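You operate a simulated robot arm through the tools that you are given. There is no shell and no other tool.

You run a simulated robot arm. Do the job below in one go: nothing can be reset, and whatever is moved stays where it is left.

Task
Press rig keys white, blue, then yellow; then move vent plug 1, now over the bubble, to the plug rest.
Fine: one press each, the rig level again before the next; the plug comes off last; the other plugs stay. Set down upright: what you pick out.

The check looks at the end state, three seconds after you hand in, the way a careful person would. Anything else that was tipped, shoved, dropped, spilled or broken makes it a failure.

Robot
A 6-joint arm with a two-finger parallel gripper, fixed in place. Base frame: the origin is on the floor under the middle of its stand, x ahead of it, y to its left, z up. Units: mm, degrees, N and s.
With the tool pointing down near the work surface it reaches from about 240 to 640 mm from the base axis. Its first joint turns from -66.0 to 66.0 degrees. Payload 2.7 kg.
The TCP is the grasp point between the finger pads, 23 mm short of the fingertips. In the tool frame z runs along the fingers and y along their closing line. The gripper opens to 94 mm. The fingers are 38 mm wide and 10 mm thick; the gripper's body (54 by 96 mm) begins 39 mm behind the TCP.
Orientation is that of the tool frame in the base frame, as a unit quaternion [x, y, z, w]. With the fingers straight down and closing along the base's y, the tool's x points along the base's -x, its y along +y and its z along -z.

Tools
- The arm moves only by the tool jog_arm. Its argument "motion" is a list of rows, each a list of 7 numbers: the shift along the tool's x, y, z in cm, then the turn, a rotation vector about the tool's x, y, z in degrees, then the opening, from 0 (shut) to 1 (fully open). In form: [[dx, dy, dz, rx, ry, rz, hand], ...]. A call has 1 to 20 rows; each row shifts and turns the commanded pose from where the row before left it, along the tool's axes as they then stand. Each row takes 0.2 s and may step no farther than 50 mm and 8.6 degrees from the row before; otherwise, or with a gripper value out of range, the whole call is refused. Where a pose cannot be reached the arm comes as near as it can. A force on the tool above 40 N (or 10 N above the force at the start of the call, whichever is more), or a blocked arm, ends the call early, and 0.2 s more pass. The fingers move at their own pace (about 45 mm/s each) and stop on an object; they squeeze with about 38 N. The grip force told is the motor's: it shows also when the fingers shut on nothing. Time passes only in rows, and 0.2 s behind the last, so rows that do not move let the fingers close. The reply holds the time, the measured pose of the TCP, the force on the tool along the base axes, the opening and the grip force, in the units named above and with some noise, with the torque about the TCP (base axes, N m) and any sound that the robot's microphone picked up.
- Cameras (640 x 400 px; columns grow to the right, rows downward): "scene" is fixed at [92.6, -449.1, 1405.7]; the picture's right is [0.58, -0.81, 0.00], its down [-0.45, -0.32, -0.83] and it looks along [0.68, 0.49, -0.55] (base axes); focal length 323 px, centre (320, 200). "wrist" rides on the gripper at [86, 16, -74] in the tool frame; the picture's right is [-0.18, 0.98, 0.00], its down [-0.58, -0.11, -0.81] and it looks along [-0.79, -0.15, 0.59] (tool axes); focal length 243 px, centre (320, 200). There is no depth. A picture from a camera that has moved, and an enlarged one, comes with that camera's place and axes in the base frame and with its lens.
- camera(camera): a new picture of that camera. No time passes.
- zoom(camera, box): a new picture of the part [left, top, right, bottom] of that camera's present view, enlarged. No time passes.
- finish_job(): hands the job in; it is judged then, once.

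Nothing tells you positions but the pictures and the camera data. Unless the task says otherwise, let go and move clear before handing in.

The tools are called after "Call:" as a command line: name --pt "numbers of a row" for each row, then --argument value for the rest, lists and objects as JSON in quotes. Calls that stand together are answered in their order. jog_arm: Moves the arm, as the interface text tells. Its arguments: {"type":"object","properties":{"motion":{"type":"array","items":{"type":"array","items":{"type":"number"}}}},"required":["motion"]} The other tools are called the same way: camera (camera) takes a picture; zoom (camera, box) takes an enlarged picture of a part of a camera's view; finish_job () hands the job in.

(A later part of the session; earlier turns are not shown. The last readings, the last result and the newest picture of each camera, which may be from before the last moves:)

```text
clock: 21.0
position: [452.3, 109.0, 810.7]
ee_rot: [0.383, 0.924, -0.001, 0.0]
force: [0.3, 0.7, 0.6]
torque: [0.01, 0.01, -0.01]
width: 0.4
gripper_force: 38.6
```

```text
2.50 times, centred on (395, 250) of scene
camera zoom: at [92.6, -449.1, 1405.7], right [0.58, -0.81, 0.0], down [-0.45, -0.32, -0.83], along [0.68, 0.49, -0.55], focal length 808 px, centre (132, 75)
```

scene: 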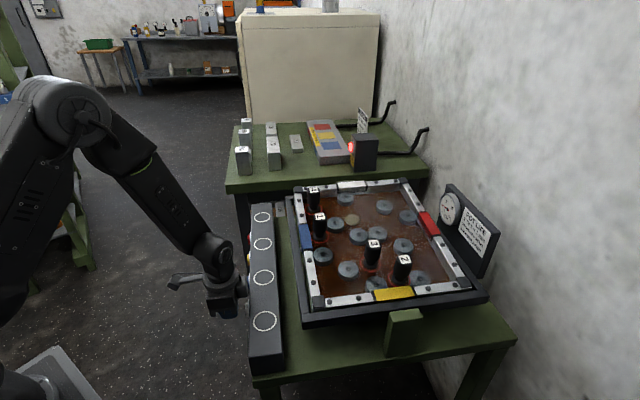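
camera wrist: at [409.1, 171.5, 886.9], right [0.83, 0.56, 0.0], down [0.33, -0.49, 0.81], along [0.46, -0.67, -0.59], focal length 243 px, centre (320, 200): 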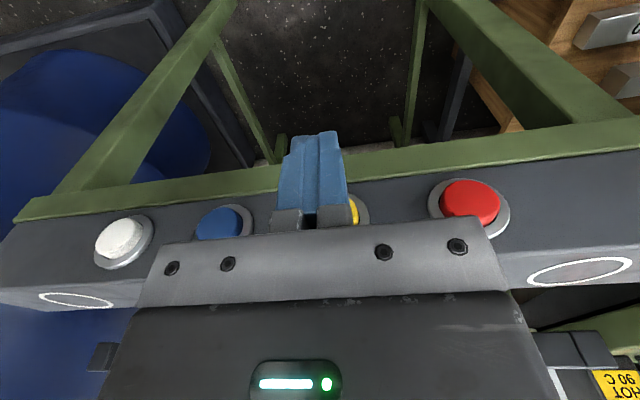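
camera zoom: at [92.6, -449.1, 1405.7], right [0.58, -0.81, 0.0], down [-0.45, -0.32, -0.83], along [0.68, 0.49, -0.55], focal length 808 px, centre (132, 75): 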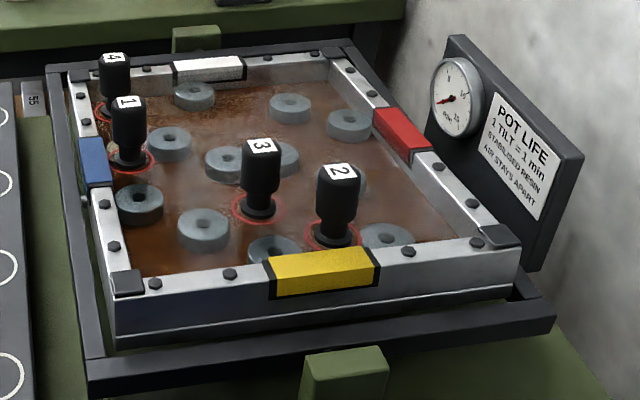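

The yellow side is up. I'll raise the arm clear and move to a viewing spot over the console while the rig levels.

Call:
jog_arm --pt "0 0 -4.5 0 0 0 0" --pt "0 0 -4.5 0 0 0 0" --pt "0 0 -4.5 0 0 0 0" --pt "0 0 -4.5 0 0 0 0" --pt "0 0 -4.5 0 0 0 0" --pt "0 0 -4.5 0 0 0 0.5" --pt "-3.1 -2.2 0 0 0 0 1" --pt "-3.1 -2.2 0 0 0 0 1" --pt "0 0 0 0 0 0 1" --pt "0 0 0 0 0 0 1" --pt "0 0 0 0 0 0 1" --pt "0 0 0 0 0 0 1"

Call:
zoom --camera "scene" --box '[280, 170, 510, 330]'

Call:
camera --camera "wrist"

Call:
camera --camera "scene"

```text
clock: 23.6
position: [465.4, 35.8, 1083.1]
ee_rot: [0.383, 0.924, 0.0, 0.0]
force: [0.5, 0.8, 0.2]
torque: [-0.02, -0.02, -0.01]
width: 94.0
gripper_force: 0.1
```

```text
2.50 times, centred on (395, 250) of scene
camera zoom: at [92.6, -449.1, 1405.7], right [0.58, -0.81, 0.0], down [-0.45, -0.32, -0.83], along [0.68, 0.49, -0.55], focal length 808 px, centre (132, 75)
```

zoom: 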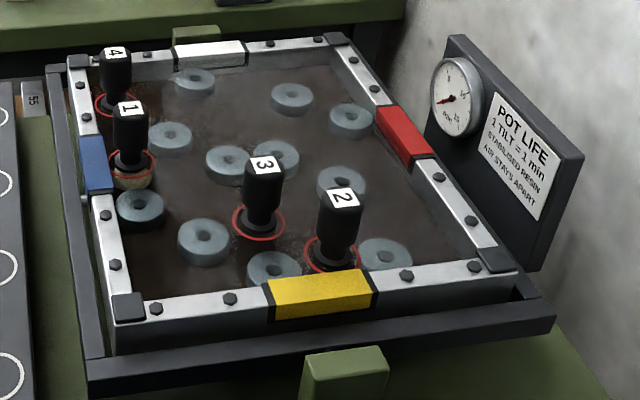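

```text
taken
camera wrist: at [416.8, 108.9, 1157.8], right [0.83, 0.56, 0.0], down [0.33, -0.49, 0.81], along [0.46, -0.67, -0.59], focal length 243 px, centre (320, 200)
```

wrist: 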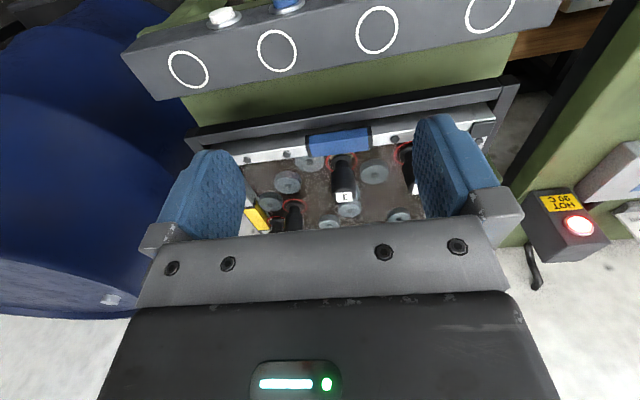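

```text
taken
```

scene: 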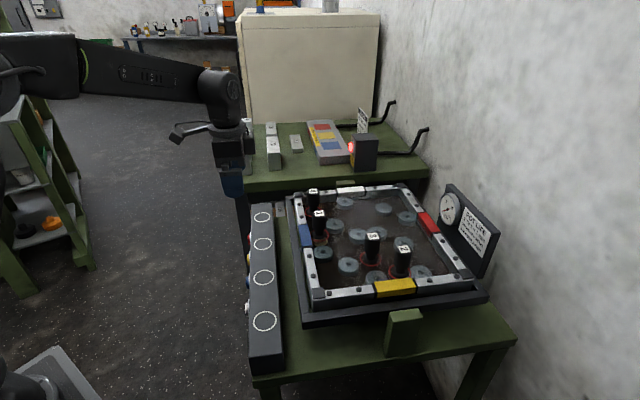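

The rig is level and the bubble is now under plug 1, as the task says. Next I'll locate plug 1 precisely from both cameras.

Call:
zoom --camera "wrist" --box '[230, 110, 460, 250]'

Call:
zoom --camera "scene" --box '[280, 180, 376, 240]'

Call:
zoom --camera "wrist" --box '[120, 0, 560, 110]'

```text
2.78 times, centred on (345, 180) of wrist
camera zoom: at [416.8, 108.9, 1157.8], right [0.83, 0.56, 0.0], down [0.33, -0.49, 0.81], along [0.46, -0.67, -0.59], focal length 675 px, centre (250, 256)
```

zoom: 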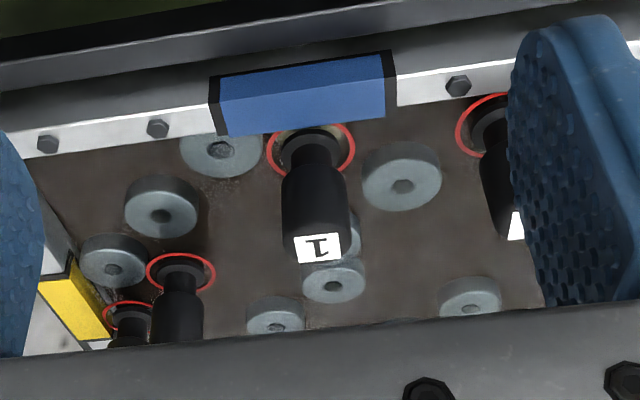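

```text
6.67 times, centred on (328, 210) of scene
camera zoom: at [92.6, -449.1, 1405.7], right [0.58, -0.81, 0.0], down [-0.45, -0.32, -0.83], along [0.68, 0.49, -0.55], focal length 2155 px, centre (267, 133)
```

zoom: 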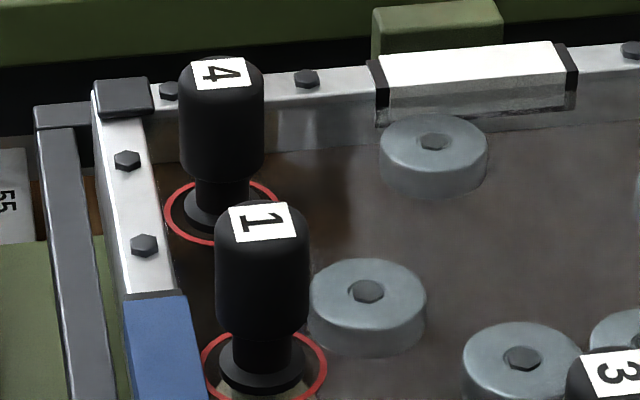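

```text
1.45 times, centred on (340, 55) of wrist
camera zoom: at [416.8, 108.9, 1157.8], right [0.83, 0.56, 0.0], down [0.33, -0.49, 0.81], along [0.46, -0.67, -0.59], focal length 353 px, centre (291, 411)
```

zoom: 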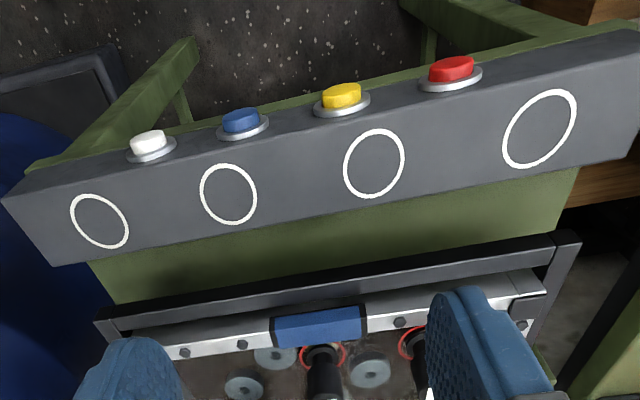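

Plug 1's top is at about (592, -87.5, 964), its base ring is at z≈898, and the handle is about 33 mm across, centred at z≈945. The rest rings are at z≈837, spaced 120 mm along the console. I'll go above plug 1 with the fingers opening along the wall direction.

Call:
jog_arm --pt "-4.4 0.1 0 0 0 0 1" --pt "-4.4 0.1 0 0 0 0 1" --pt "-4.4 0 0 0 0 0 1" --pt "-4.4 0 0 0 0 0 1" --pt "0 0 2.5 0 0 0 1" --pt "0 0 0 0 0 0 1" --pt "0 0 0 0 0 0 1"

Call:
camera --camera "wrist"

Call:
camera --camera "scene"

Call:
zoom --camera "scene" --box '[264, 140, 392, 220]'

```text
clock: 25.2
position: [592.3, -85.0, 1057.1]
ee_rot: [0.383, 0.924, 0.0, 0.0]
force: [-0.1, -0.1, 0.2]
torque: [0.0, 0.03, 0.01]
width: 94.0
gripper_force: 0.0
```

```text
taken
camera wrist: at [544.1, -12.5, 1131.2], right [0.83, 0.56, 0.0], down [0.33, -0.49, 0.81], along [0.46, -0.67, -0.59], focal length 243 px, centre (320, 200)
```

wrist: 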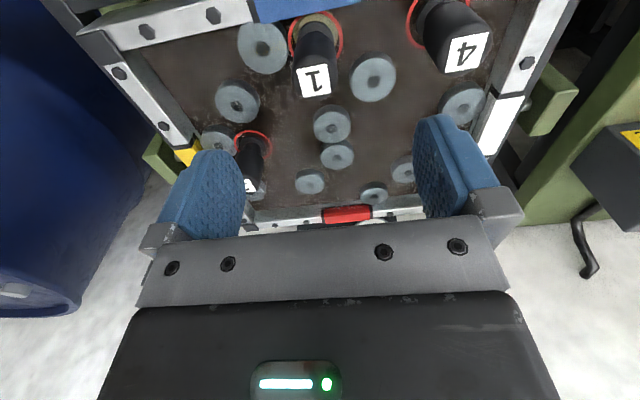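

```text
taken
```

scene: 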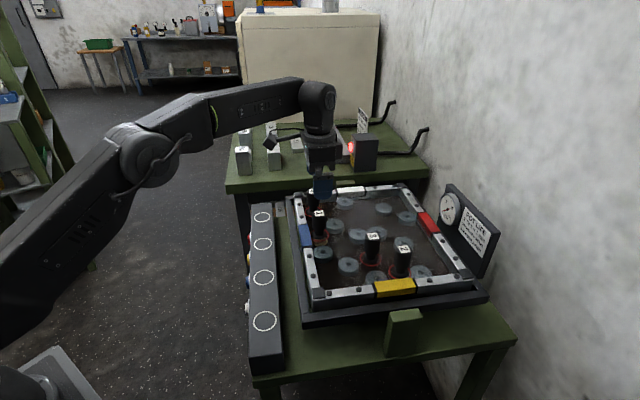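

```text
5.00 times, centred on (328, 180) of scene
camera zoom: at [92.6, -449.1, 1405.7], right [0.58, -0.81, 0.0], down [-0.45, -0.32, -0.83], along [0.68, 0.49, -0.55], focal length 1616 px, centre (280, 300)
```

zoom: 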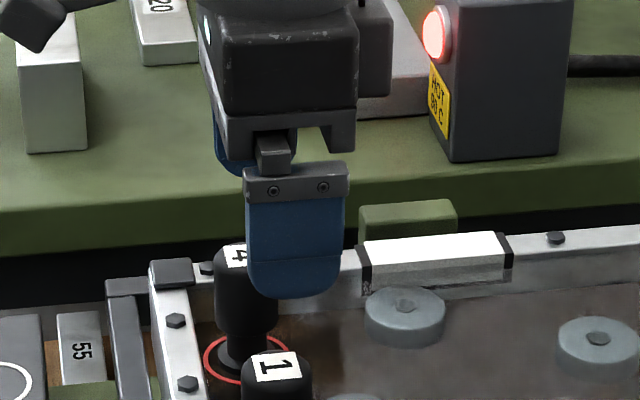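

Call:
zoom --camera "wrist" --box '[240, 20, 400, 120]'

```text
4.00 times, centred on (320, 70) of wrist
camera zoom: at [544.1, -12.5, 1131.2], right [0.83, 0.56, 0.0], down [0.33, -0.49, 0.81], along [0.46, -0.67, -0.59], focal length 970 px, centre (320, 720)
```

zoom: 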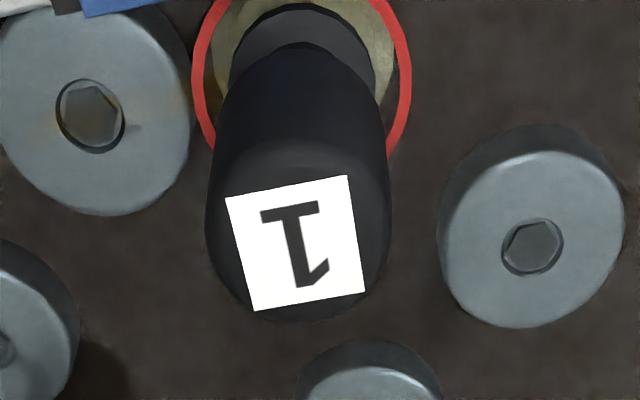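

Relative to the gripper axis, plug 1 is about 3.6 mm off along the finger-opening direction. I'll correct that and lower partway, then check again.

Call:
jog_arm --pt "0 -0.36 0 0 0 0 1" --pt "0 0 2.5 0 0 0 1" --pt "0 0 2.5 0 0 0 1" --pt "0 0 0 0 0 0 1" --pt "0 0 0 0 0 0 1"

Call:
camera --camera "wrist"

Call:
zoom --camera "scene" --box '[264, 160, 392, 240]'

```text
clock: 26.4
position: [588.7, -90.1, 1007.5]
ee_rot: [0.382, 0.924, 0.0, -0.001]
force: [-0.7, -0.2, 0.7]
torque: [0.02, -0.03, 0.0]
width: 94.0
gripper_force: 0.1
```

```text
taken
camera wrist: at [540.6, -17.4, 1082.3], right [0.83, 0.56, 0.0], down [0.33, -0.49, 0.81], along [0.46, -0.67, -0.59], focal length 243 px, centre (320, 200)
```

wrist: 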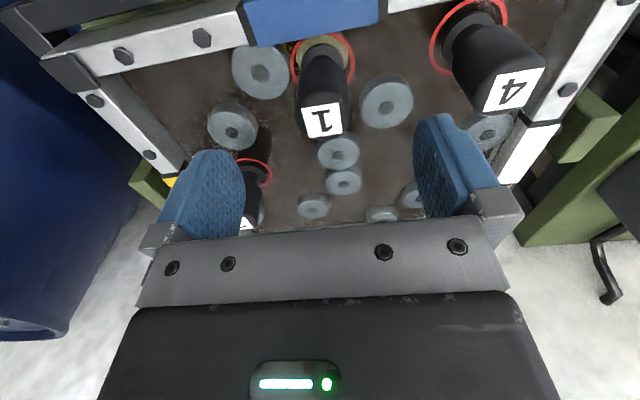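

```text
5.00 times, centred on (328, 200) of scene
camera zoom: at [92.6, -449.1, 1405.7], right [0.58, -0.81, 0.0], down [-0.45, -0.32, -0.83], along [0.68, 0.49, -0.55], focal length 1616 px, centre (280, 200)
```

zoom: 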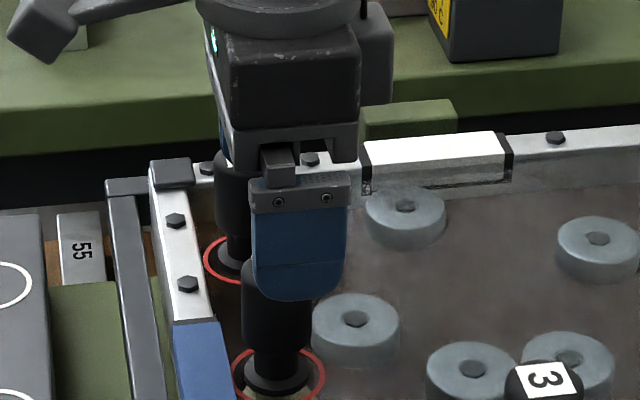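

Call:
zoom --camera "wrist" --box '[240, 60, 400, 160]'

Call:
jog_arm --pt "0 0 0 0 0 0 1" --pt "0 0 0 0 0 0 1" --pt "0 0 0 0 0 0 1"

Call:
zoom --camera "wrist" --box '[240, 60, 400, 160]'

```text
4.00 times, centred on (320, 110) of wrist
camera zoom: at [540.6, -17.4, 1082.3], right [0.83, 0.56, 0.0], down [0.33, -0.49, 0.81], along [0.46, -0.67, -0.59], focal length 970 px, centre (320, 560)
```

zoom: 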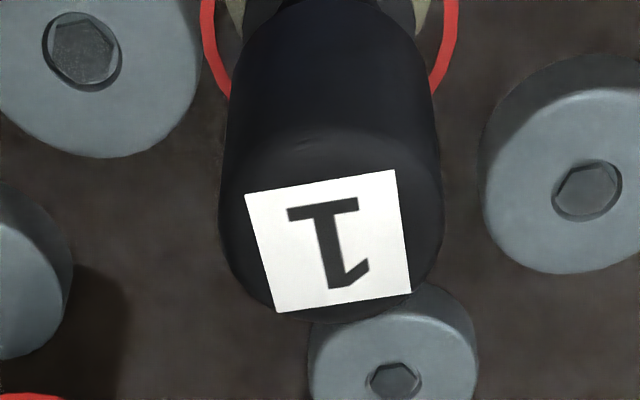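

```text
clock: 27.2
position: [589.7, -89.0, 1006.7]
ee_rot: [0.383, 0.924, 0.0, 0.0]
force: [0.7, -0.1, -0.3]
torque: [0.0, 0.0, -0.03]
width: 94.2
gripper_force: 0.1
```

```text
4.00 times, centred on (320, 110) of wrist
camera zoom: at [540.7, -17.3, 1082.6], right [0.83, 0.56, 0.0], down [0.33, -0.49, 0.81], along [0.46, -0.67, -0.59], focal length 970 px, centre (320, 560)
```

zoom: 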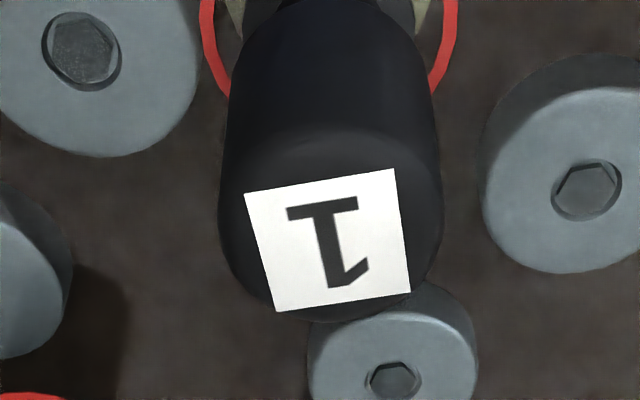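

The arm is stable; now the plug is +1.6 mm along the opening and about 2 mm nearer than the gripper axis. I'll correct both and lower further.

Call:
jog_arm --pt "0.2 0.16 0 0 0 0 1" --pt "0 0 1.5 0 0 0 1" --pt "0 0 1.5 0 0 0 1" --pt "0 0 0 0 0 0 1" --pt "0 0 0 0 0 0 1" --pt "0 0 0 0 0 0 1"

Call:
camera --camera "wrist"

Call:
zoom --camera "wrist" --box '[240, 80, 400, 180]'

Call:
zoom --camera "scene" --box '[264, 160, 392, 240]'

```text
clock: 28.6
position: [586.3, -89.3, 975.9]
ee_rot: [0.383, 0.924, 0.001, 0.0]
force: [-0.3, -1.0, -0.6]
torque: [-0.02, 0.03, 0.01]
width: 94.0
gripper_force: 0.1
```

```text
taken
camera wrist: at [537.8, -15.8, 1051.6], right [0.83, 0.56, 0.0], down [0.33, -0.49, 0.81], along [0.46, -0.67, -0.59], focal length 243 px, centre (320, 200)
```

wrist: 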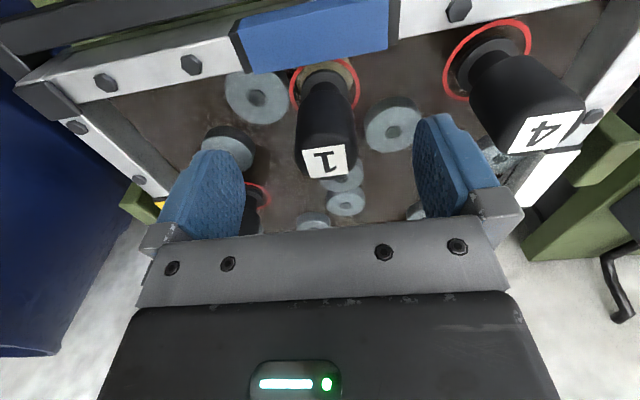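

```text
4.00 times, centred on (320, 130) of wrist
camera zoom: at [537.8, -15.8, 1051.6], right [0.83, 0.56, 0.0], down [0.33, -0.49, 0.81], along [0.46, -0.67, -0.59], focal length 970 px, centre (320, 480)
```

zoom: 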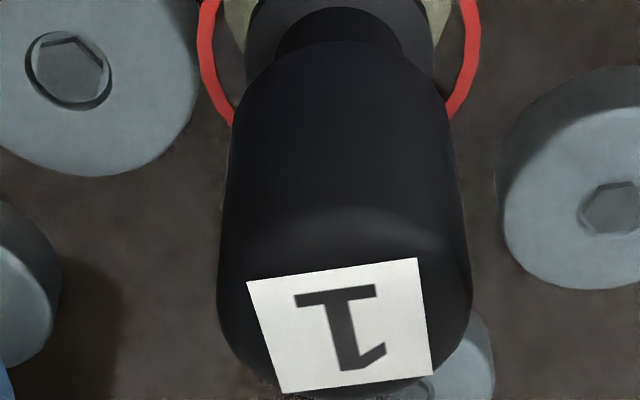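

```text
5.00 times, centred on (328, 200) of scene
camera zoom: at [92.6, -449.1, 1405.7], right [0.58, -0.81, 0.0], down [-0.45, -0.32, -0.83], along [0.68, 0.49, -0.55], focal length 1616 px, centre (280, 200)
```

zoom: 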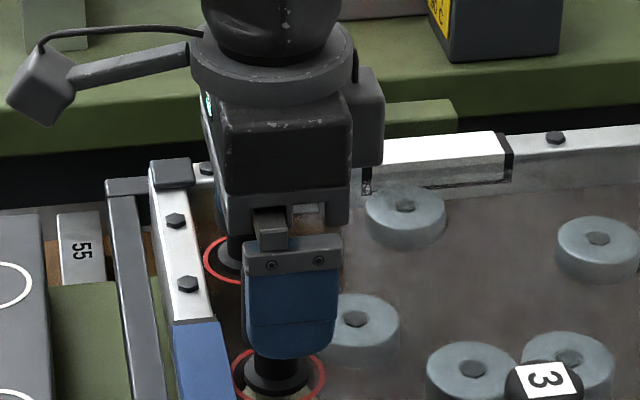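

The plug is now 3 mm off along the opening direction (the arm drifts a little while descending). I'll correct without descending and re-check.

Call:
jog_arm --pt "0 0.3 0 0 0 0 1" --pt "0 0 0 0 0 0 1" --pt "0 0 0 0 0 0 1" --pt "0 0 0 0 0 0 1"

Call:
zoom --camera "wrist" --box '[240, 80, 400, 180]'

```text
clock: 29.6
position: [589.6, -84.9, 977.3]
ee_rot: [0.383, 0.924, 0.001, 0.0]
force: [0.2, 0.4, 0.2]
torque: [0.0, -0.02, 0.02]
width: 94.0
gripper_force: 0.1
```

```text
4.00 times, centred on (320, 130) of wrist
camera zoom: at [540.4, -13.5, 1052.5], right [0.83, 0.56, 0.0], down [0.33, -0.49, 0.81], along [0.46, -0.67, -0.59], focal length 970 px, centre (320, 480)
```

zoom: 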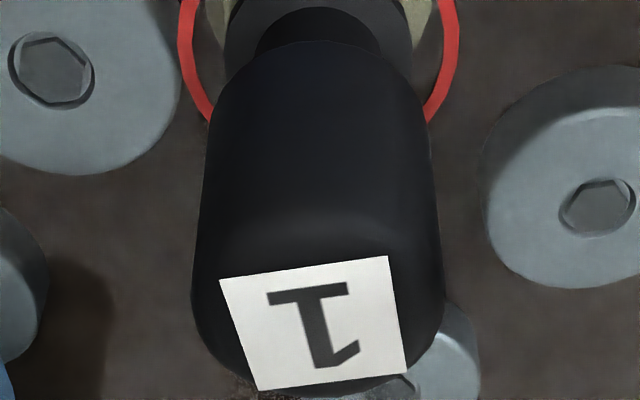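

Centred now. I'll descend the last ~32 mm with the fingers open and re-check centring before closing.

Call:
jog_arm --pt "0 0 1.1 0 0 0 1" --pt "0 0 1.1 0 0 0 1" --pt "0 0 1.0 0 0 0 1" --pt "0 0 0 0 0 0 1" --pt "0 0 0 0 0 0 1" --pt "0 0 0 0 0 0 1"

Call:
camera --camera "wrist"

Call:
zoom --camera "wrist" --box '[240, 110, 400, 210]'

Call:
zoom --camera "scene" --box '[264, 170, 392, 250]'

```text
clock: 31.0
position: [588.7, -85.5, 944.9]
ee_rot: [0.383, 0.924, 0.0, 0.0]
force: [-0.3, -0.1, 0.6]
torque: [-0.02, -0.01, -0.01]
width: 94.0
gripper_force: 0.1
```

```text
taken
camera wrist: at [541.6, -12.9, 1019.3], right [0.83, 0.56, 0.0], down [0.33, -0.49, 0.81], along [0.46, -0.67, -0.59], focal length 243 px, centre (320, 200)
```

wrist: 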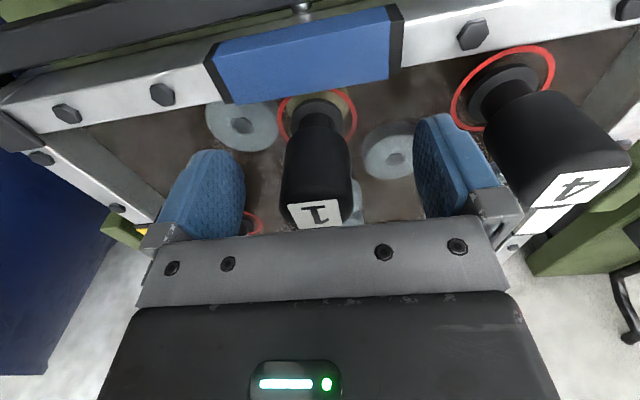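

```text
4.00 times, centred on (320, 160) of wrist
camera zoom: at [541.6, -12.9, 1019.3], right [0.83, 0.56, 0.0], down [0.33, -0.49, 0.81], along [0.46, -0.67, -0.59], focal length 970 px, centre (320, 360)
```

zoom: 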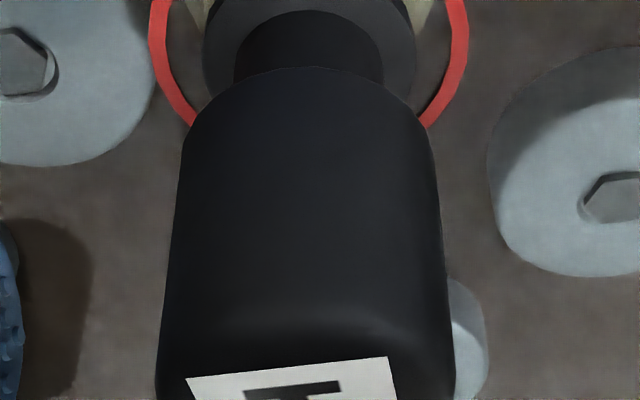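

```text
5.00 times, centred on (328, 210) of scene
camera zoom: at [92.6, -449.1, 1405.7], right [0.58, -0.81, 0.0], down [-0.45, -0.32, -0.83], along [0.68, 0.49, -0.55], focal length 1616 px, centre (280, 150)
```

zoom: 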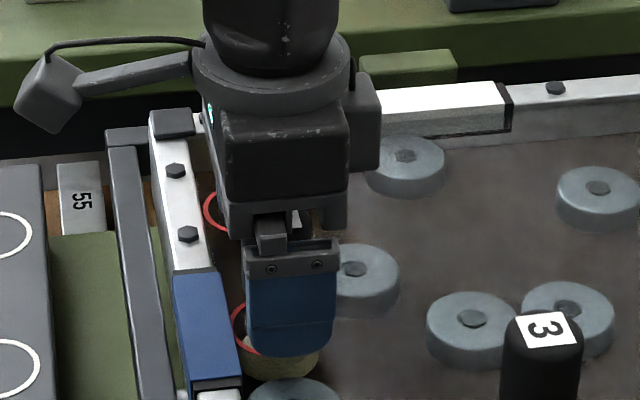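

The gripper is at grip height with the plug about 2 mm off centre. I'll correct that, close partway, and check again.

Call:
jog_arm --pt "0.1 -0.19 0 0 0 0 1" --pt "0 0 0 0 0 0 0.5" --pt "0 0 0 0 0 0 0.5" --pt "0 0 0 0 0 0 0.5" --pt "0 0 0 0 0 0 0.5"

Call:
camera --camera "wrist"

Call:
zoom --camera "wrist" --box '[240, 130, 400, 230]'

```text
clock: 32.2
position: [587.0, -86.5, 944.9]
ee_rot: [0.383, 0.924, -0.002, 0.0]
force: [0.5, 0.3, 0.2]
torque: [-0.01, -0.01, 0.03]
width: 47.1
gripper_force: 0.0
```

```text
taken
camera wrist: at [539.2, -13.8, 1019.5], right [0.83, 0.56, 0.0], down [0.33, -0.49, 0.81], along [0.46, -0.67, -0.59], focal length 243 px, centre (320, 200)
```

wrist: 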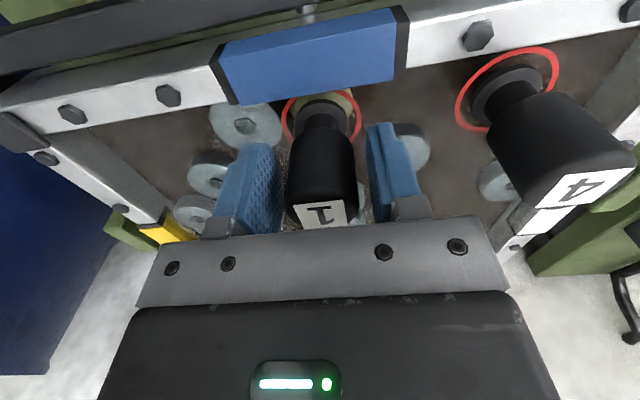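

```text
4.00 times, centred on (320, 180) of wrist
camera zoom: at [539.2, -13.8, 1019.5], right [0.83, 0.56, 0.0], down [0.33, -0.49, 0.81], along [0.46, -0.67, -0.59], focal length 970 px, centre (320, 280)
```

zoom: 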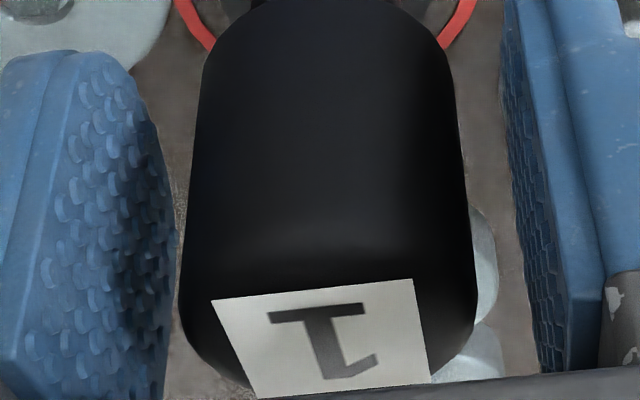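

Centred to within about 1 mm. Closing on the handle now.

Call:
jog_arm --pt "0 0.08 0 0 0 0 0.42" --pt "0 0 0 0 0 0 0.3" --pt "0 0 0 0 0 0 0" --pt "0 0 0 0 0 0 0" --pt "0 0 0 0 0 0 0"

Call:
camera --camera "wrist"

Call:
zoom --camera "scene" --box '[264, 170, 392, 250]'

```text
clock: 33.4
position: [589.3, -85.5, 945.4]
ee_rot: [0.383, 0.924, 0.0, 0.0]
force: [-0.8, -0.3, 0.2]
torque: [-0.07, 0.02, -0.03]
width: 32.8
gripper_force: 37.6
```

```text
taken
camera wrist: at [540.0, -12.9, 1019.1], right [0.83, 0.56, 0.0], down [0.33, -0.49, 0.81], along [0.46, -0.67, -0.59], focal length 243 px, centre (320, 200)
```

wrist: 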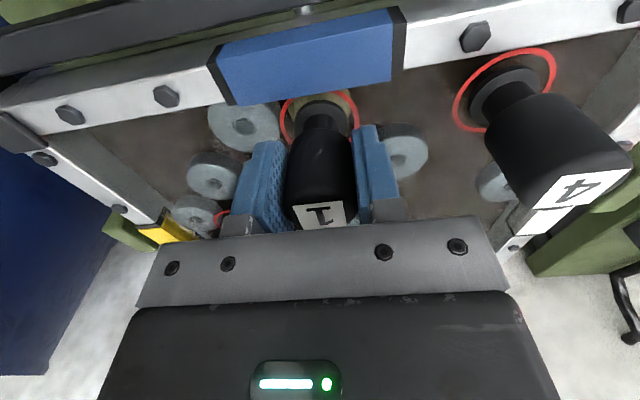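

```text
5.00 times, centred on (328, 210) of scene
camera zoom: at [92.5, -449.1, 1405.7], right [0.58, -0.81, 0.0], down [-0.45, -0.32, -0.83], along [0.68, 0.49, -0.55], focal length 1616 px, centre (280, 150)
```

zoom: 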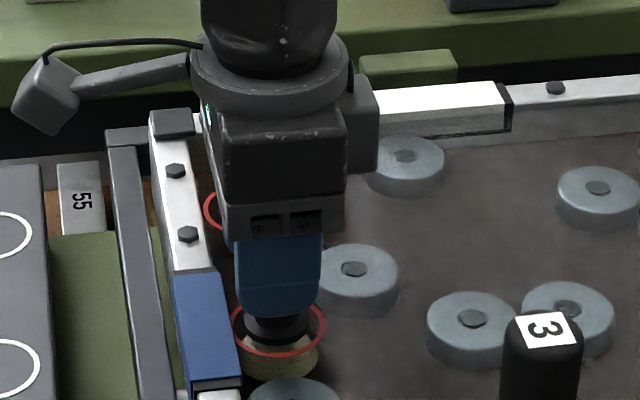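

The plug is gripped at 32.8 mm. I'll lift slowly, straight up, watching the force.

Call:
jog_arm --pt "0 0 -0.3 0 0 0 0" --pt "0 0 -0.3 0 0 0 0" --pt "0 0 -0.4 0 0 0 0"

Call:
zoom --camera "scene" --box '[264, 170, 392, 250]'

```text
clock: 34.2
position: [588.8, -85.8, 956.4]
ee_rot: [0.383, 0.924, 0.0, 0.0]
force: [-0.6, -0.8, -1.0]
torque: [0.02, -0.01, 0.01]
width: 32.7
gripper_force: 37.9
```

```text
5.00 times, centred on (328, 210) of scene
camera zoom: at [92.6, -449.1, 1405.7], right [0.58, -0.81, 0.0], down [-0.45, -0.32, -0.83], along [0.68, 0.49, -0.55], focal length 1616 px, centre (280, 150)
```

zoom: 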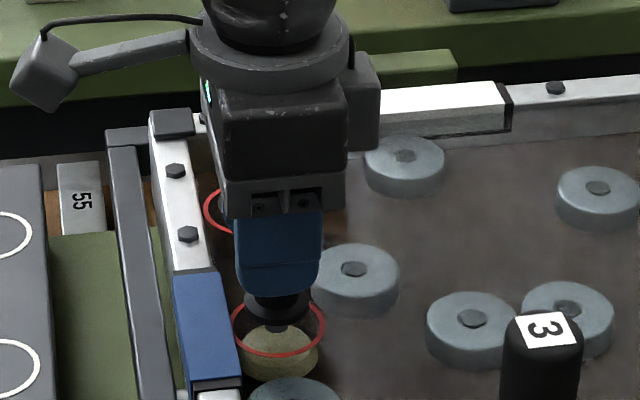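

It is coming off cleanly with little force. I'll continue lifting well clear.

Call:
jog_arm --pt "0 0 -1.0 0 0 0 0" --pt "0 0 -1.5 0 0 0 0" --pt "0 0 -2.0 0 0 0 0" --pt "0 0 -2.5 0 0 0 0" --pt "0 0 -2.5 0 0 0 0" --pt "0 0 0 0 0 0 0" --pt "0 0 0 0 0 0 0"

Call:
camera --camera "scene"

Call:
zoom --camera "scene" --box '[264, 140, 392, 220]'

Call:
camera --camera "wrist"

```text
clock: 35.8
position: [589.4, -84.6, 1048.7]
ee_rot: [0.382, 0.924, 0.0, 0.0]
force: [0.1, 0.7, -0.3]
torque: [0.01, -0.02, 0.02]
width: 32.9
gripper_force: 38.2
```

```text
taken
```

scene: 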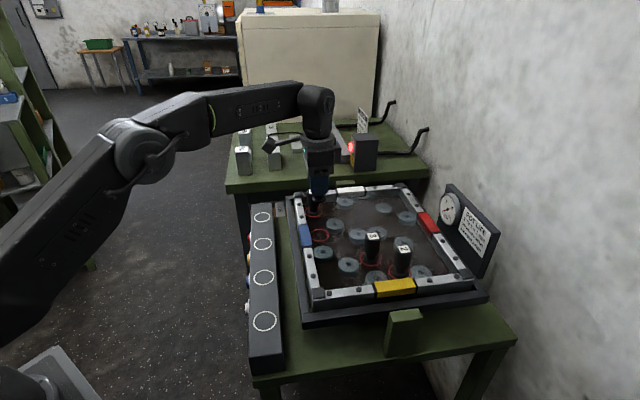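

```text
5.00 times, centred on (328, 180) of scene
camera zoom: at [92.6, -449.1, 1405.7], right [0.58, -0.81, 0.0], down [-0.45, -0.32, -0.83], along [0.68, 0.49, -0.55], focal length 1616 px, centre (280, 300)
```

zoom: 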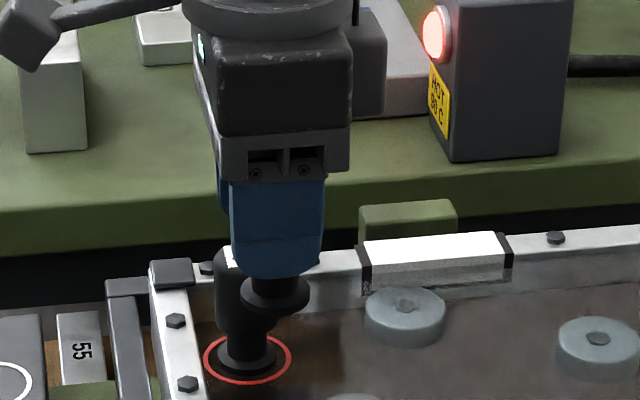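

```text
taken
camera wrist: at [539.7, -12.7, 1124.3], right [0.83, 0.56, 0.0], down [0.33, -0.49, 0.81], along [0.46, -0.67, -0.59], focal length 243 px, centre (320, 200)
```

wrist: 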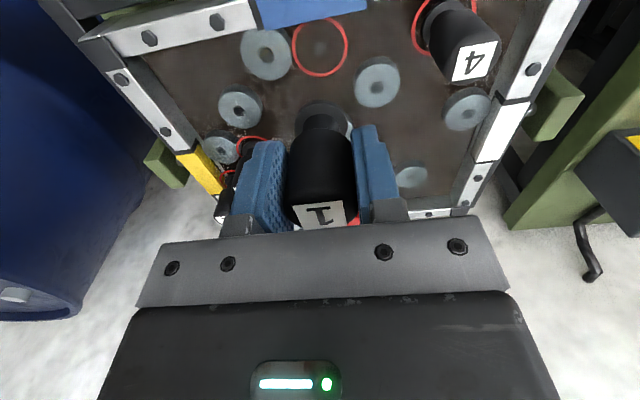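

Call:
zoom --camera "scene" --box '[300, 180, 348, 210]'

Call:
zoom --camera "scene" --box '[280, 170, 510, 330]'

```text
13.33 times, centred on (324, 195) of scene
camera zoom: at [92.6, -449.1, 1405.7], right [0.58, -0.81, 0.0], down [-0.45, -0.32, -0.83], along [0.68, 0.49, -0.55], focal length 4309 px, centre (267, 267)
```

zoom: 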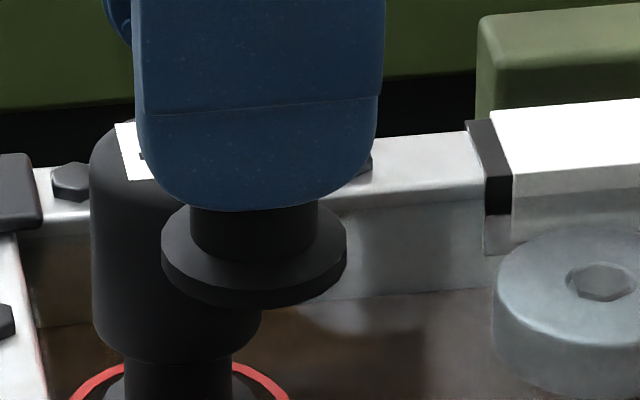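

```text
2.50 times, centred on (395, 250) of scene
camera zoom: at [92.6, -449.1, 1405.7], right [0.58, -0.81, 0.0], down [-0.45, -0.32, -0.83], along [0.68, 0.49, -0.55], focal length 808 px, centre (132, 75)
```

zoom: 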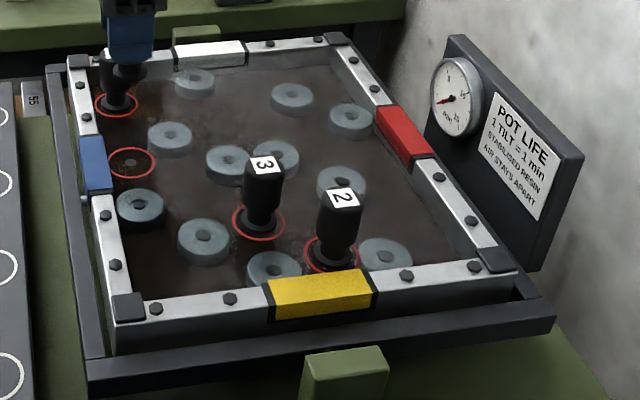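

The plug hangs straight in the gripper, its base is about 47 mm below the TCP, and the bubble has vented. I'll carry it high over to the second ring on the console at about (450, -29).

Call:
jog_arm --pt "2.0 -0.8 0 0 0 0 0" --pt "3.0 -1.3 0 0 0 0 0" --pt "3.0 -1.3 0 0 0 0 0" --pt "3.0 -1.3 0 0 0 0 0" --pt "3.1 -1.3 0 0 0 0 0" --pt "0 0 0 0 0 0 0" --pt "0 0 0 0 0 0 0" --pt "0 0 0 0 0 0 0"

Call:
camera --camera "wrist"

Call:
camera --camera "scene"

```text
clock: 37.6
position: [446.3, -27.8, 1050.0]
ee_rot: [0.383, 0.924, -0.001, 0.0]
force: [-0.2, 0.1, -1.7]
torque: [0.01, -0.02, 0.02]
width: 33.0
gripper_force: 38.1
```

```text
taken
camera wrist: at [398.1, 44.5, 1124.7], right [0.83, 0.56, 0.0], down [0.33, -0.49, 0.81], along [0.46, -0.67, -0.59], focal length 243 px, centre (320, 200)
```

wrist: 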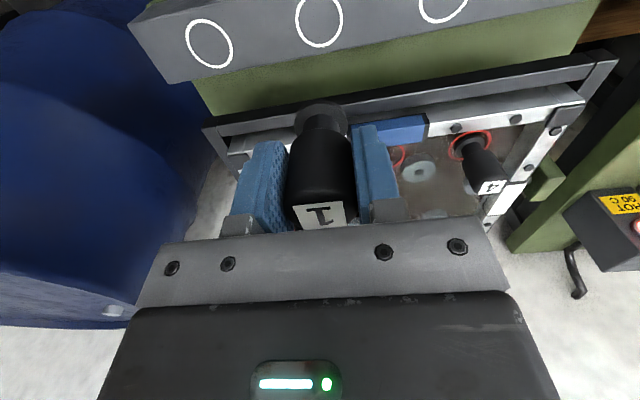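

```text
taken
```

scene: 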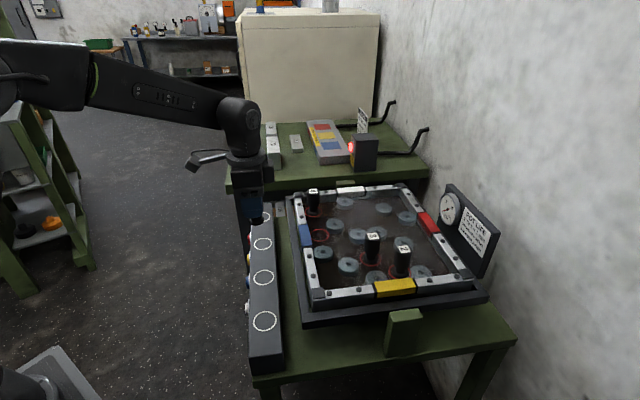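

The second ring lies right below along the tool axis. I'll lower partway and refine the alignment.

Call:
jog_arm --pt "0 0 3.0 0 0 0 0" --pt "0 0 3.0 0 0 0 0" --pt "0 0 3.0 0 0 0 0" --pt "0 0 2.0 0 0 0 0" --pt "0 0 0 0 0 0 0" --pt "0 0 0 0 0 0 0" --pt "0 0 0 0 0 0 0"

Call:
camera --camera "wrist"

Call:
zoom --camera "scene" --box '[200, 210, 328, 290]'

Call:
zoom --camera "wrist" --box '[240, 30, 400, 130]'

```text
clock: 39.2
position: [448.0, -28.7, 939.4]
ee_rot: [0.383, 0.924, 0.0, 0.0]
force: [0.2, 0.2, -1.3]
torque: [0.02, -0.02, 0.0]
width: 32.8
gripper_force: 38.2
```

```text
taken
camera wrist: at [398.7, 44.0, 1014.5], right [0.83, 0.56, 0.0], down [0.33, -0.49, 0.81], along [0.46, -0.67, -0.59], focal length 243 px, centre (320, 200)
```

wrist: 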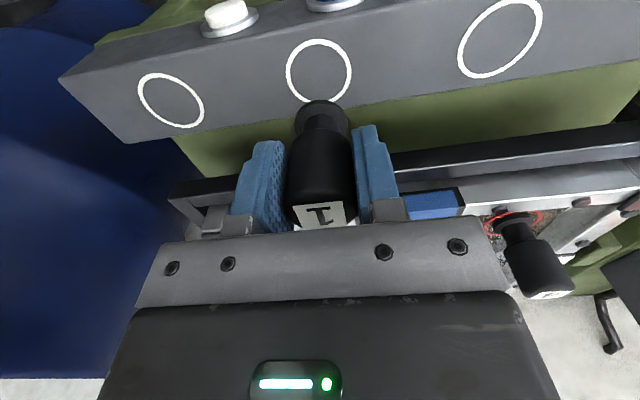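

```text
5.00 times, centred on (264, 250) of scene
camera zoom: at [92.6, -449.1, 1405.7], right [0.58, -0.81, 0.0], down [-0.45, -0.32, -0.83], along [0.68, 0.49, -0.55], focal length 1616 px, centre (600, -50)
```

zoom: 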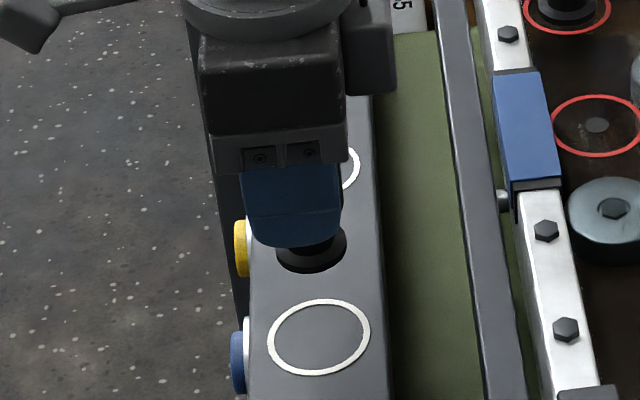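

```text
4.00 times, centred on (320, 80) of wrist
camera zoom: at [398.7, 44.0, 1014.5], right [0.83, 0.56, 0.0], down [0.33, -0.49, 0.81], along [0.46, -0.67, -0.59], focal length 970 px, centre (320, 680)
```

zoom: 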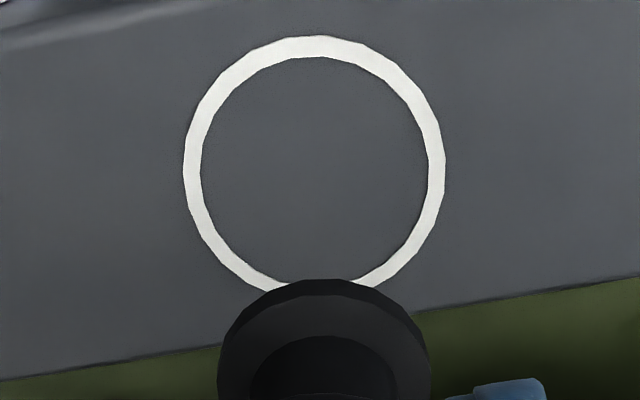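

The ring is about 47 mm across and the plug base about 31 mm, nearly centred already. I'll apply a small correction and lower to about 10 mm above the console.

Call:
jog_arm --pt "0.1 -0.15 0 0 0 0 0" --pt "0 0 1.5 0 0 0 0" --pt "0 0 1.5 0 0 0 0" --pt "0 0 1.5 0 0 0 0" --pt "0 0 0 0 0 0 0" --pt "0 0 0 0 0 0 0"

Call:
camera --camera "wrist"

Call:
zoom --camera "scene" --box '[220, 220, 316, 280]'

Call:
zoom --camera "wrist" --box '[240, 50, 400, 150]'

```text
clock: 40.6
position: [445.9, -29.5, 894.6]
ee_rot: [0.382, 0.924, 0.0, 0.0]
force: [-0.1, 0.5, -1.4]
torque: [0.04, 0.01, -0.01]
width: 32.8
gripper_force: 38.1
```

```text
taken
camera wrist: at [397.0, 43.0, 970.8], right [0.83, 0.56, 0.0], down [0.33, -0.49, 0.81], along [0.46, -0.67, -0.59], focal length 243 px, centre (320, 200)
```

wrist: 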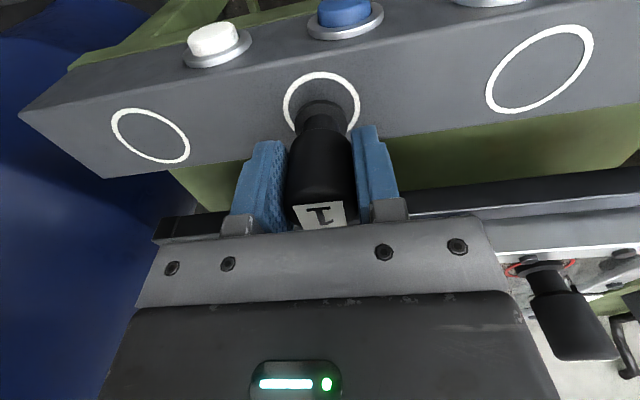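

```text
6.67 times, centred on (268, 250) of scene
camera zoom: at [92.6, -449.1, 1405.7], right [0.58, -0.81, 0.0], down [-0.45, -0.32, -0.83], along [0.68, 0.49, -0.55], focal length 2155 px, centre (667, -133)
```

zoom: 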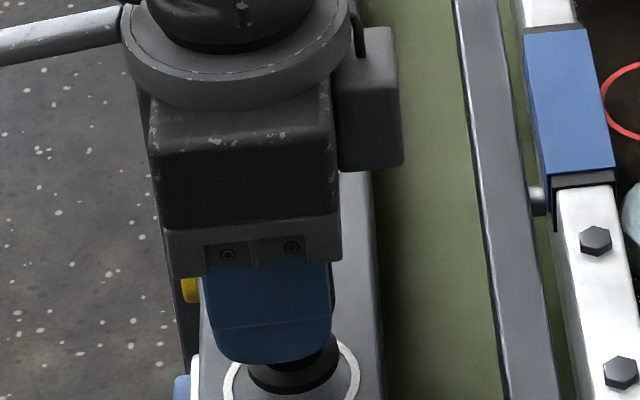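

```text
4.00 times, centred on (320, 100) of wrist
camera zoom: at [397.0, 43.0, 970.8], right [0.83, 0.56, 0.0], down [0.33, -0.49, 0.81], along [0.46, -0.67, -0.59], focal length 970 px, centre (320, 600)
```

zoom: 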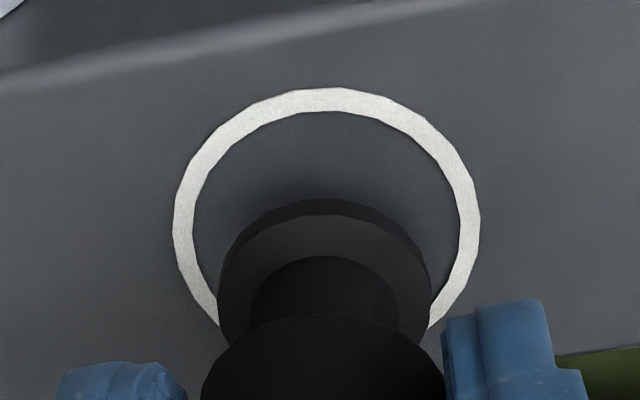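

Nicely centred, with the base about 13 mm above the ring. I'll nudge 2 mm and lower to just above, then feel for contact.

Call:
jog_arm --pt "0.2 0 0 0 0 0 0" --pt "0 0 0.5 0 0 0 0" --pt "0 0 0.4 0 0 0 0" --pt "0 0 0 0 0 0 0" --pt "0 0 0 0 0 0 0"

Call:
zoom --camera "wrist" --box '[240, 60, 400, 160]'

Call:
zoom --camera "scene" --box '[220, 240, 316, 300]'

```text
clock: 41.8
position: [444.3, -28.1, 886.1]
ee_rot: [0.383, 0.924, 0.001, -0.001]
force: [0.3, 0.6, -0.4]
torque: [0.01, -0.02, -0.02]
width: 33.0
gripper_force: 38.4
```

```text
4.00 times, centred on (320, 110) of wrist
camera zoom: at [395.5, 45.1, 961.1], right [0.83, 0.56, 0.0], down [0.33, -0.49, 0.81], along [0.46, -0.67, -0.59], focal length 970 px, centre (320, 560)
```

zoom: 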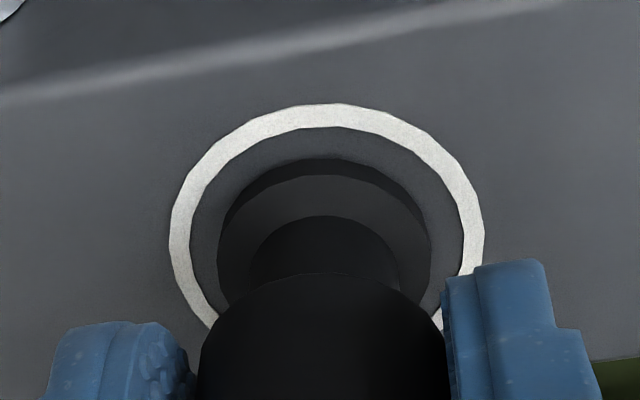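

```text
6.67 times, centred on (268, 270) of scene
camera zoom: at [92.6, -449.1, 1405.7], right [0.58, -0.81, 0.0], down [-0.45, -0.32, -0.83], along [0.68, 0.49, -0.55], focal length 2155 px, centre (667, -267)
```

zoom: 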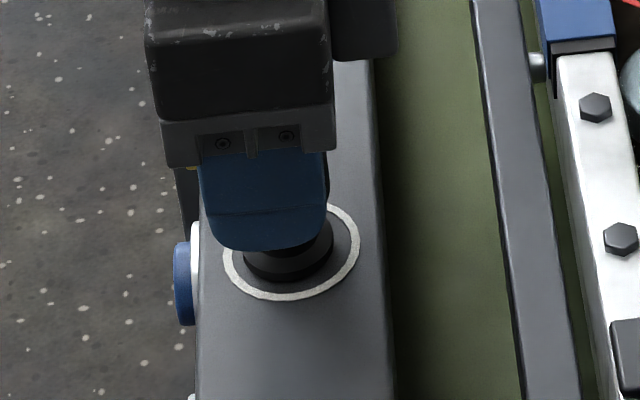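

The base is centred in the ring, roughly 3 mm above it. I'll lower in small steps until contact.

Call:
jog_arm --pt "0 0 0.15 0 0 0 0" --pt "0 0 0 0 0 0 0"

Call:
zoom --camera "scene" --box '[244, 265, 292, 295]'

```text
clock: 42.4
position: [445.5, -28.1, 884.5]
ee_rot: [0.382, 0.924, 0.0, 0.0]
force: [-0.1, -0.3, -0.8]
torque: [-0.01, -0.01, 0.01]
width: 32.9
gripper_force: 37.9
```

```text
13.33 times, centred on (268, 280) of scene
camera zoom: at [92.6, -449.1, 1405.7], right [0.58, -0.81, 0.0], down [-0.45, -0.32, -0.83], along [0.68, 0.49, -0.55], focal length 4309 px, centre (1013, -867)
```

zoom: 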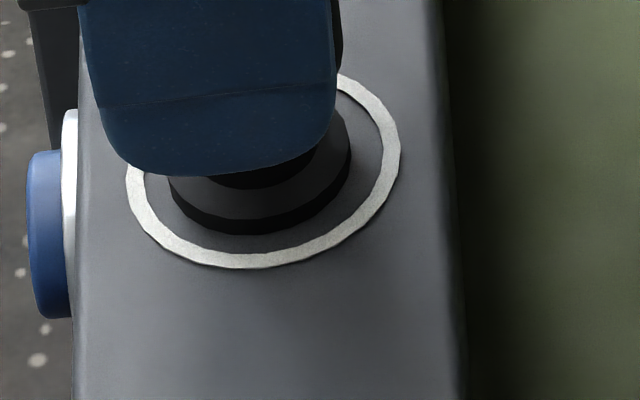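

Call:
jog_arm --pt "0 0 0.12 0 0 0 0" --pt "0 0 0 0 0 0 0"

Call:
zoom --camera "scene" --box '[244, 265, 292, 295]'

```text
clock: 43.0
position: [444.1, -27.6, 884.7]
ee_rot: [0.383, 0.924, 0.001, 0.001]
force: [-3.2, -0.1, 13.0]
torque: [-0.01, 0.2, -0.04]
width: 33.1
gripper_force: 38.4
```

```text
13.33 times, centred on (268, 280) of scene
camera zoom: at [92.3, -449.1, 1405.7], right [0.58, -0.81, 0.0], down [-0.45, -0.32, -0.83], along [0.68, 0.49, -0.55], focal length 4309 px, centre (1013, -867)
```

zoom: 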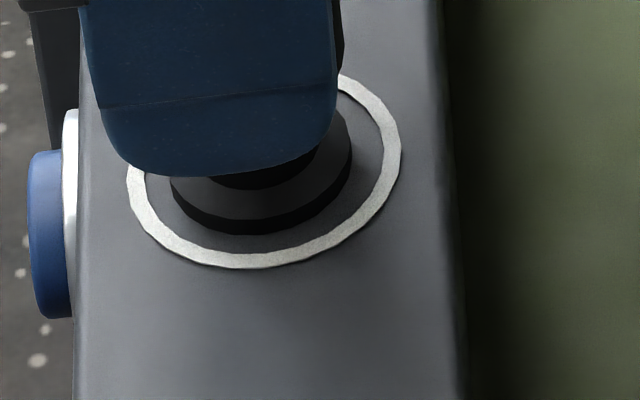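

Contact: 13 N upward. I'll ease up slightly to unload before opening.

Call:
jog_arm --pt "0 0 -0.09 0 0 0 0" --pt "0 0 0 0 0 0 0"

```text
clock: 43.6
position: [445.0, -28.2, 885.4]
ee_rot: [0.382, 0.924, 0.0, 0.001]
force: [2.9, 0.7, 4.9]
torque: [-0.03, -0.06, -0.03]
width: 33.0
gripper_force: 38.4
```

Load is down to about 5 N. Opening the fingers gently.

Call:
jog_arm --pt "0 0 -0.02 0 0 0 0" --pt "0 0 0 0 0 0 0.38" --pt "0 0 0 0 0 0 0.42" --pt "0 0 0 0 0 0 0.5" --pt "0 0 0 0 0 0 0.7" --pt "0 0 0 0 0 0 1" --pt "0 0 0 0 0 0 1" --pt "0 0 0 0 0 0 1"

Call:
camera --camera "wrist"

Call:
zoom --camera "scene" --box '[220, 230, 316, 290]'

```text
clock: 45.4
position: [444.1, -27.3, 884.3]
ee_rot: [0.383, 0.924, 0.0, 0.0]
force: [-0.5, 0.0, 0.3]
torque: [-0.01, 0.01, -0.04]
width: 94.0
gripper_force: 0.1
```

```text
taken
camera wrist: at [395.0, 44.9, 958.9], right [0.83, 0.56, 0.0], down [0.33, -0.49, 0.81], along [0.46, -0.67, -0.59], focal length 243 px, centre (320, 200)
```

wrist: 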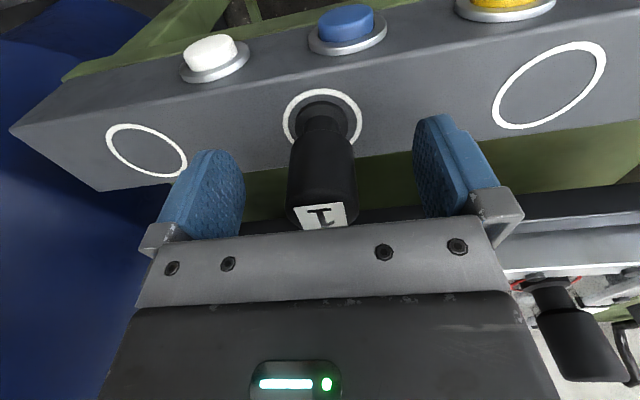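

```text
6.67 times, centred on (268, 260) of scene
camera zoom: at [92.6, -449.1, 1405.7], right [0.58, -0.81, 0.0], down [-0.45, -0.32, -0.83], along [0.68, 0.49, -0.55], focal length 2155 px, centre (667, -200)
```

zoom: 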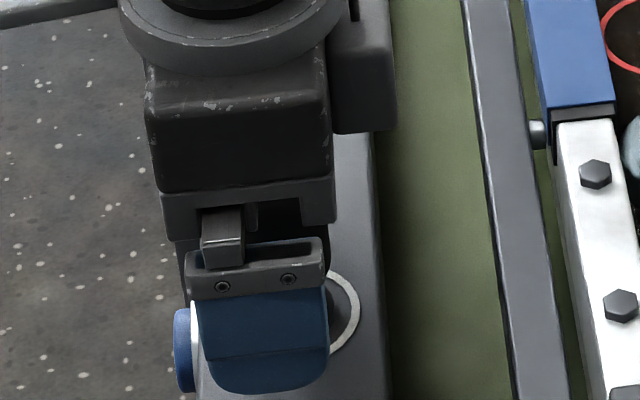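

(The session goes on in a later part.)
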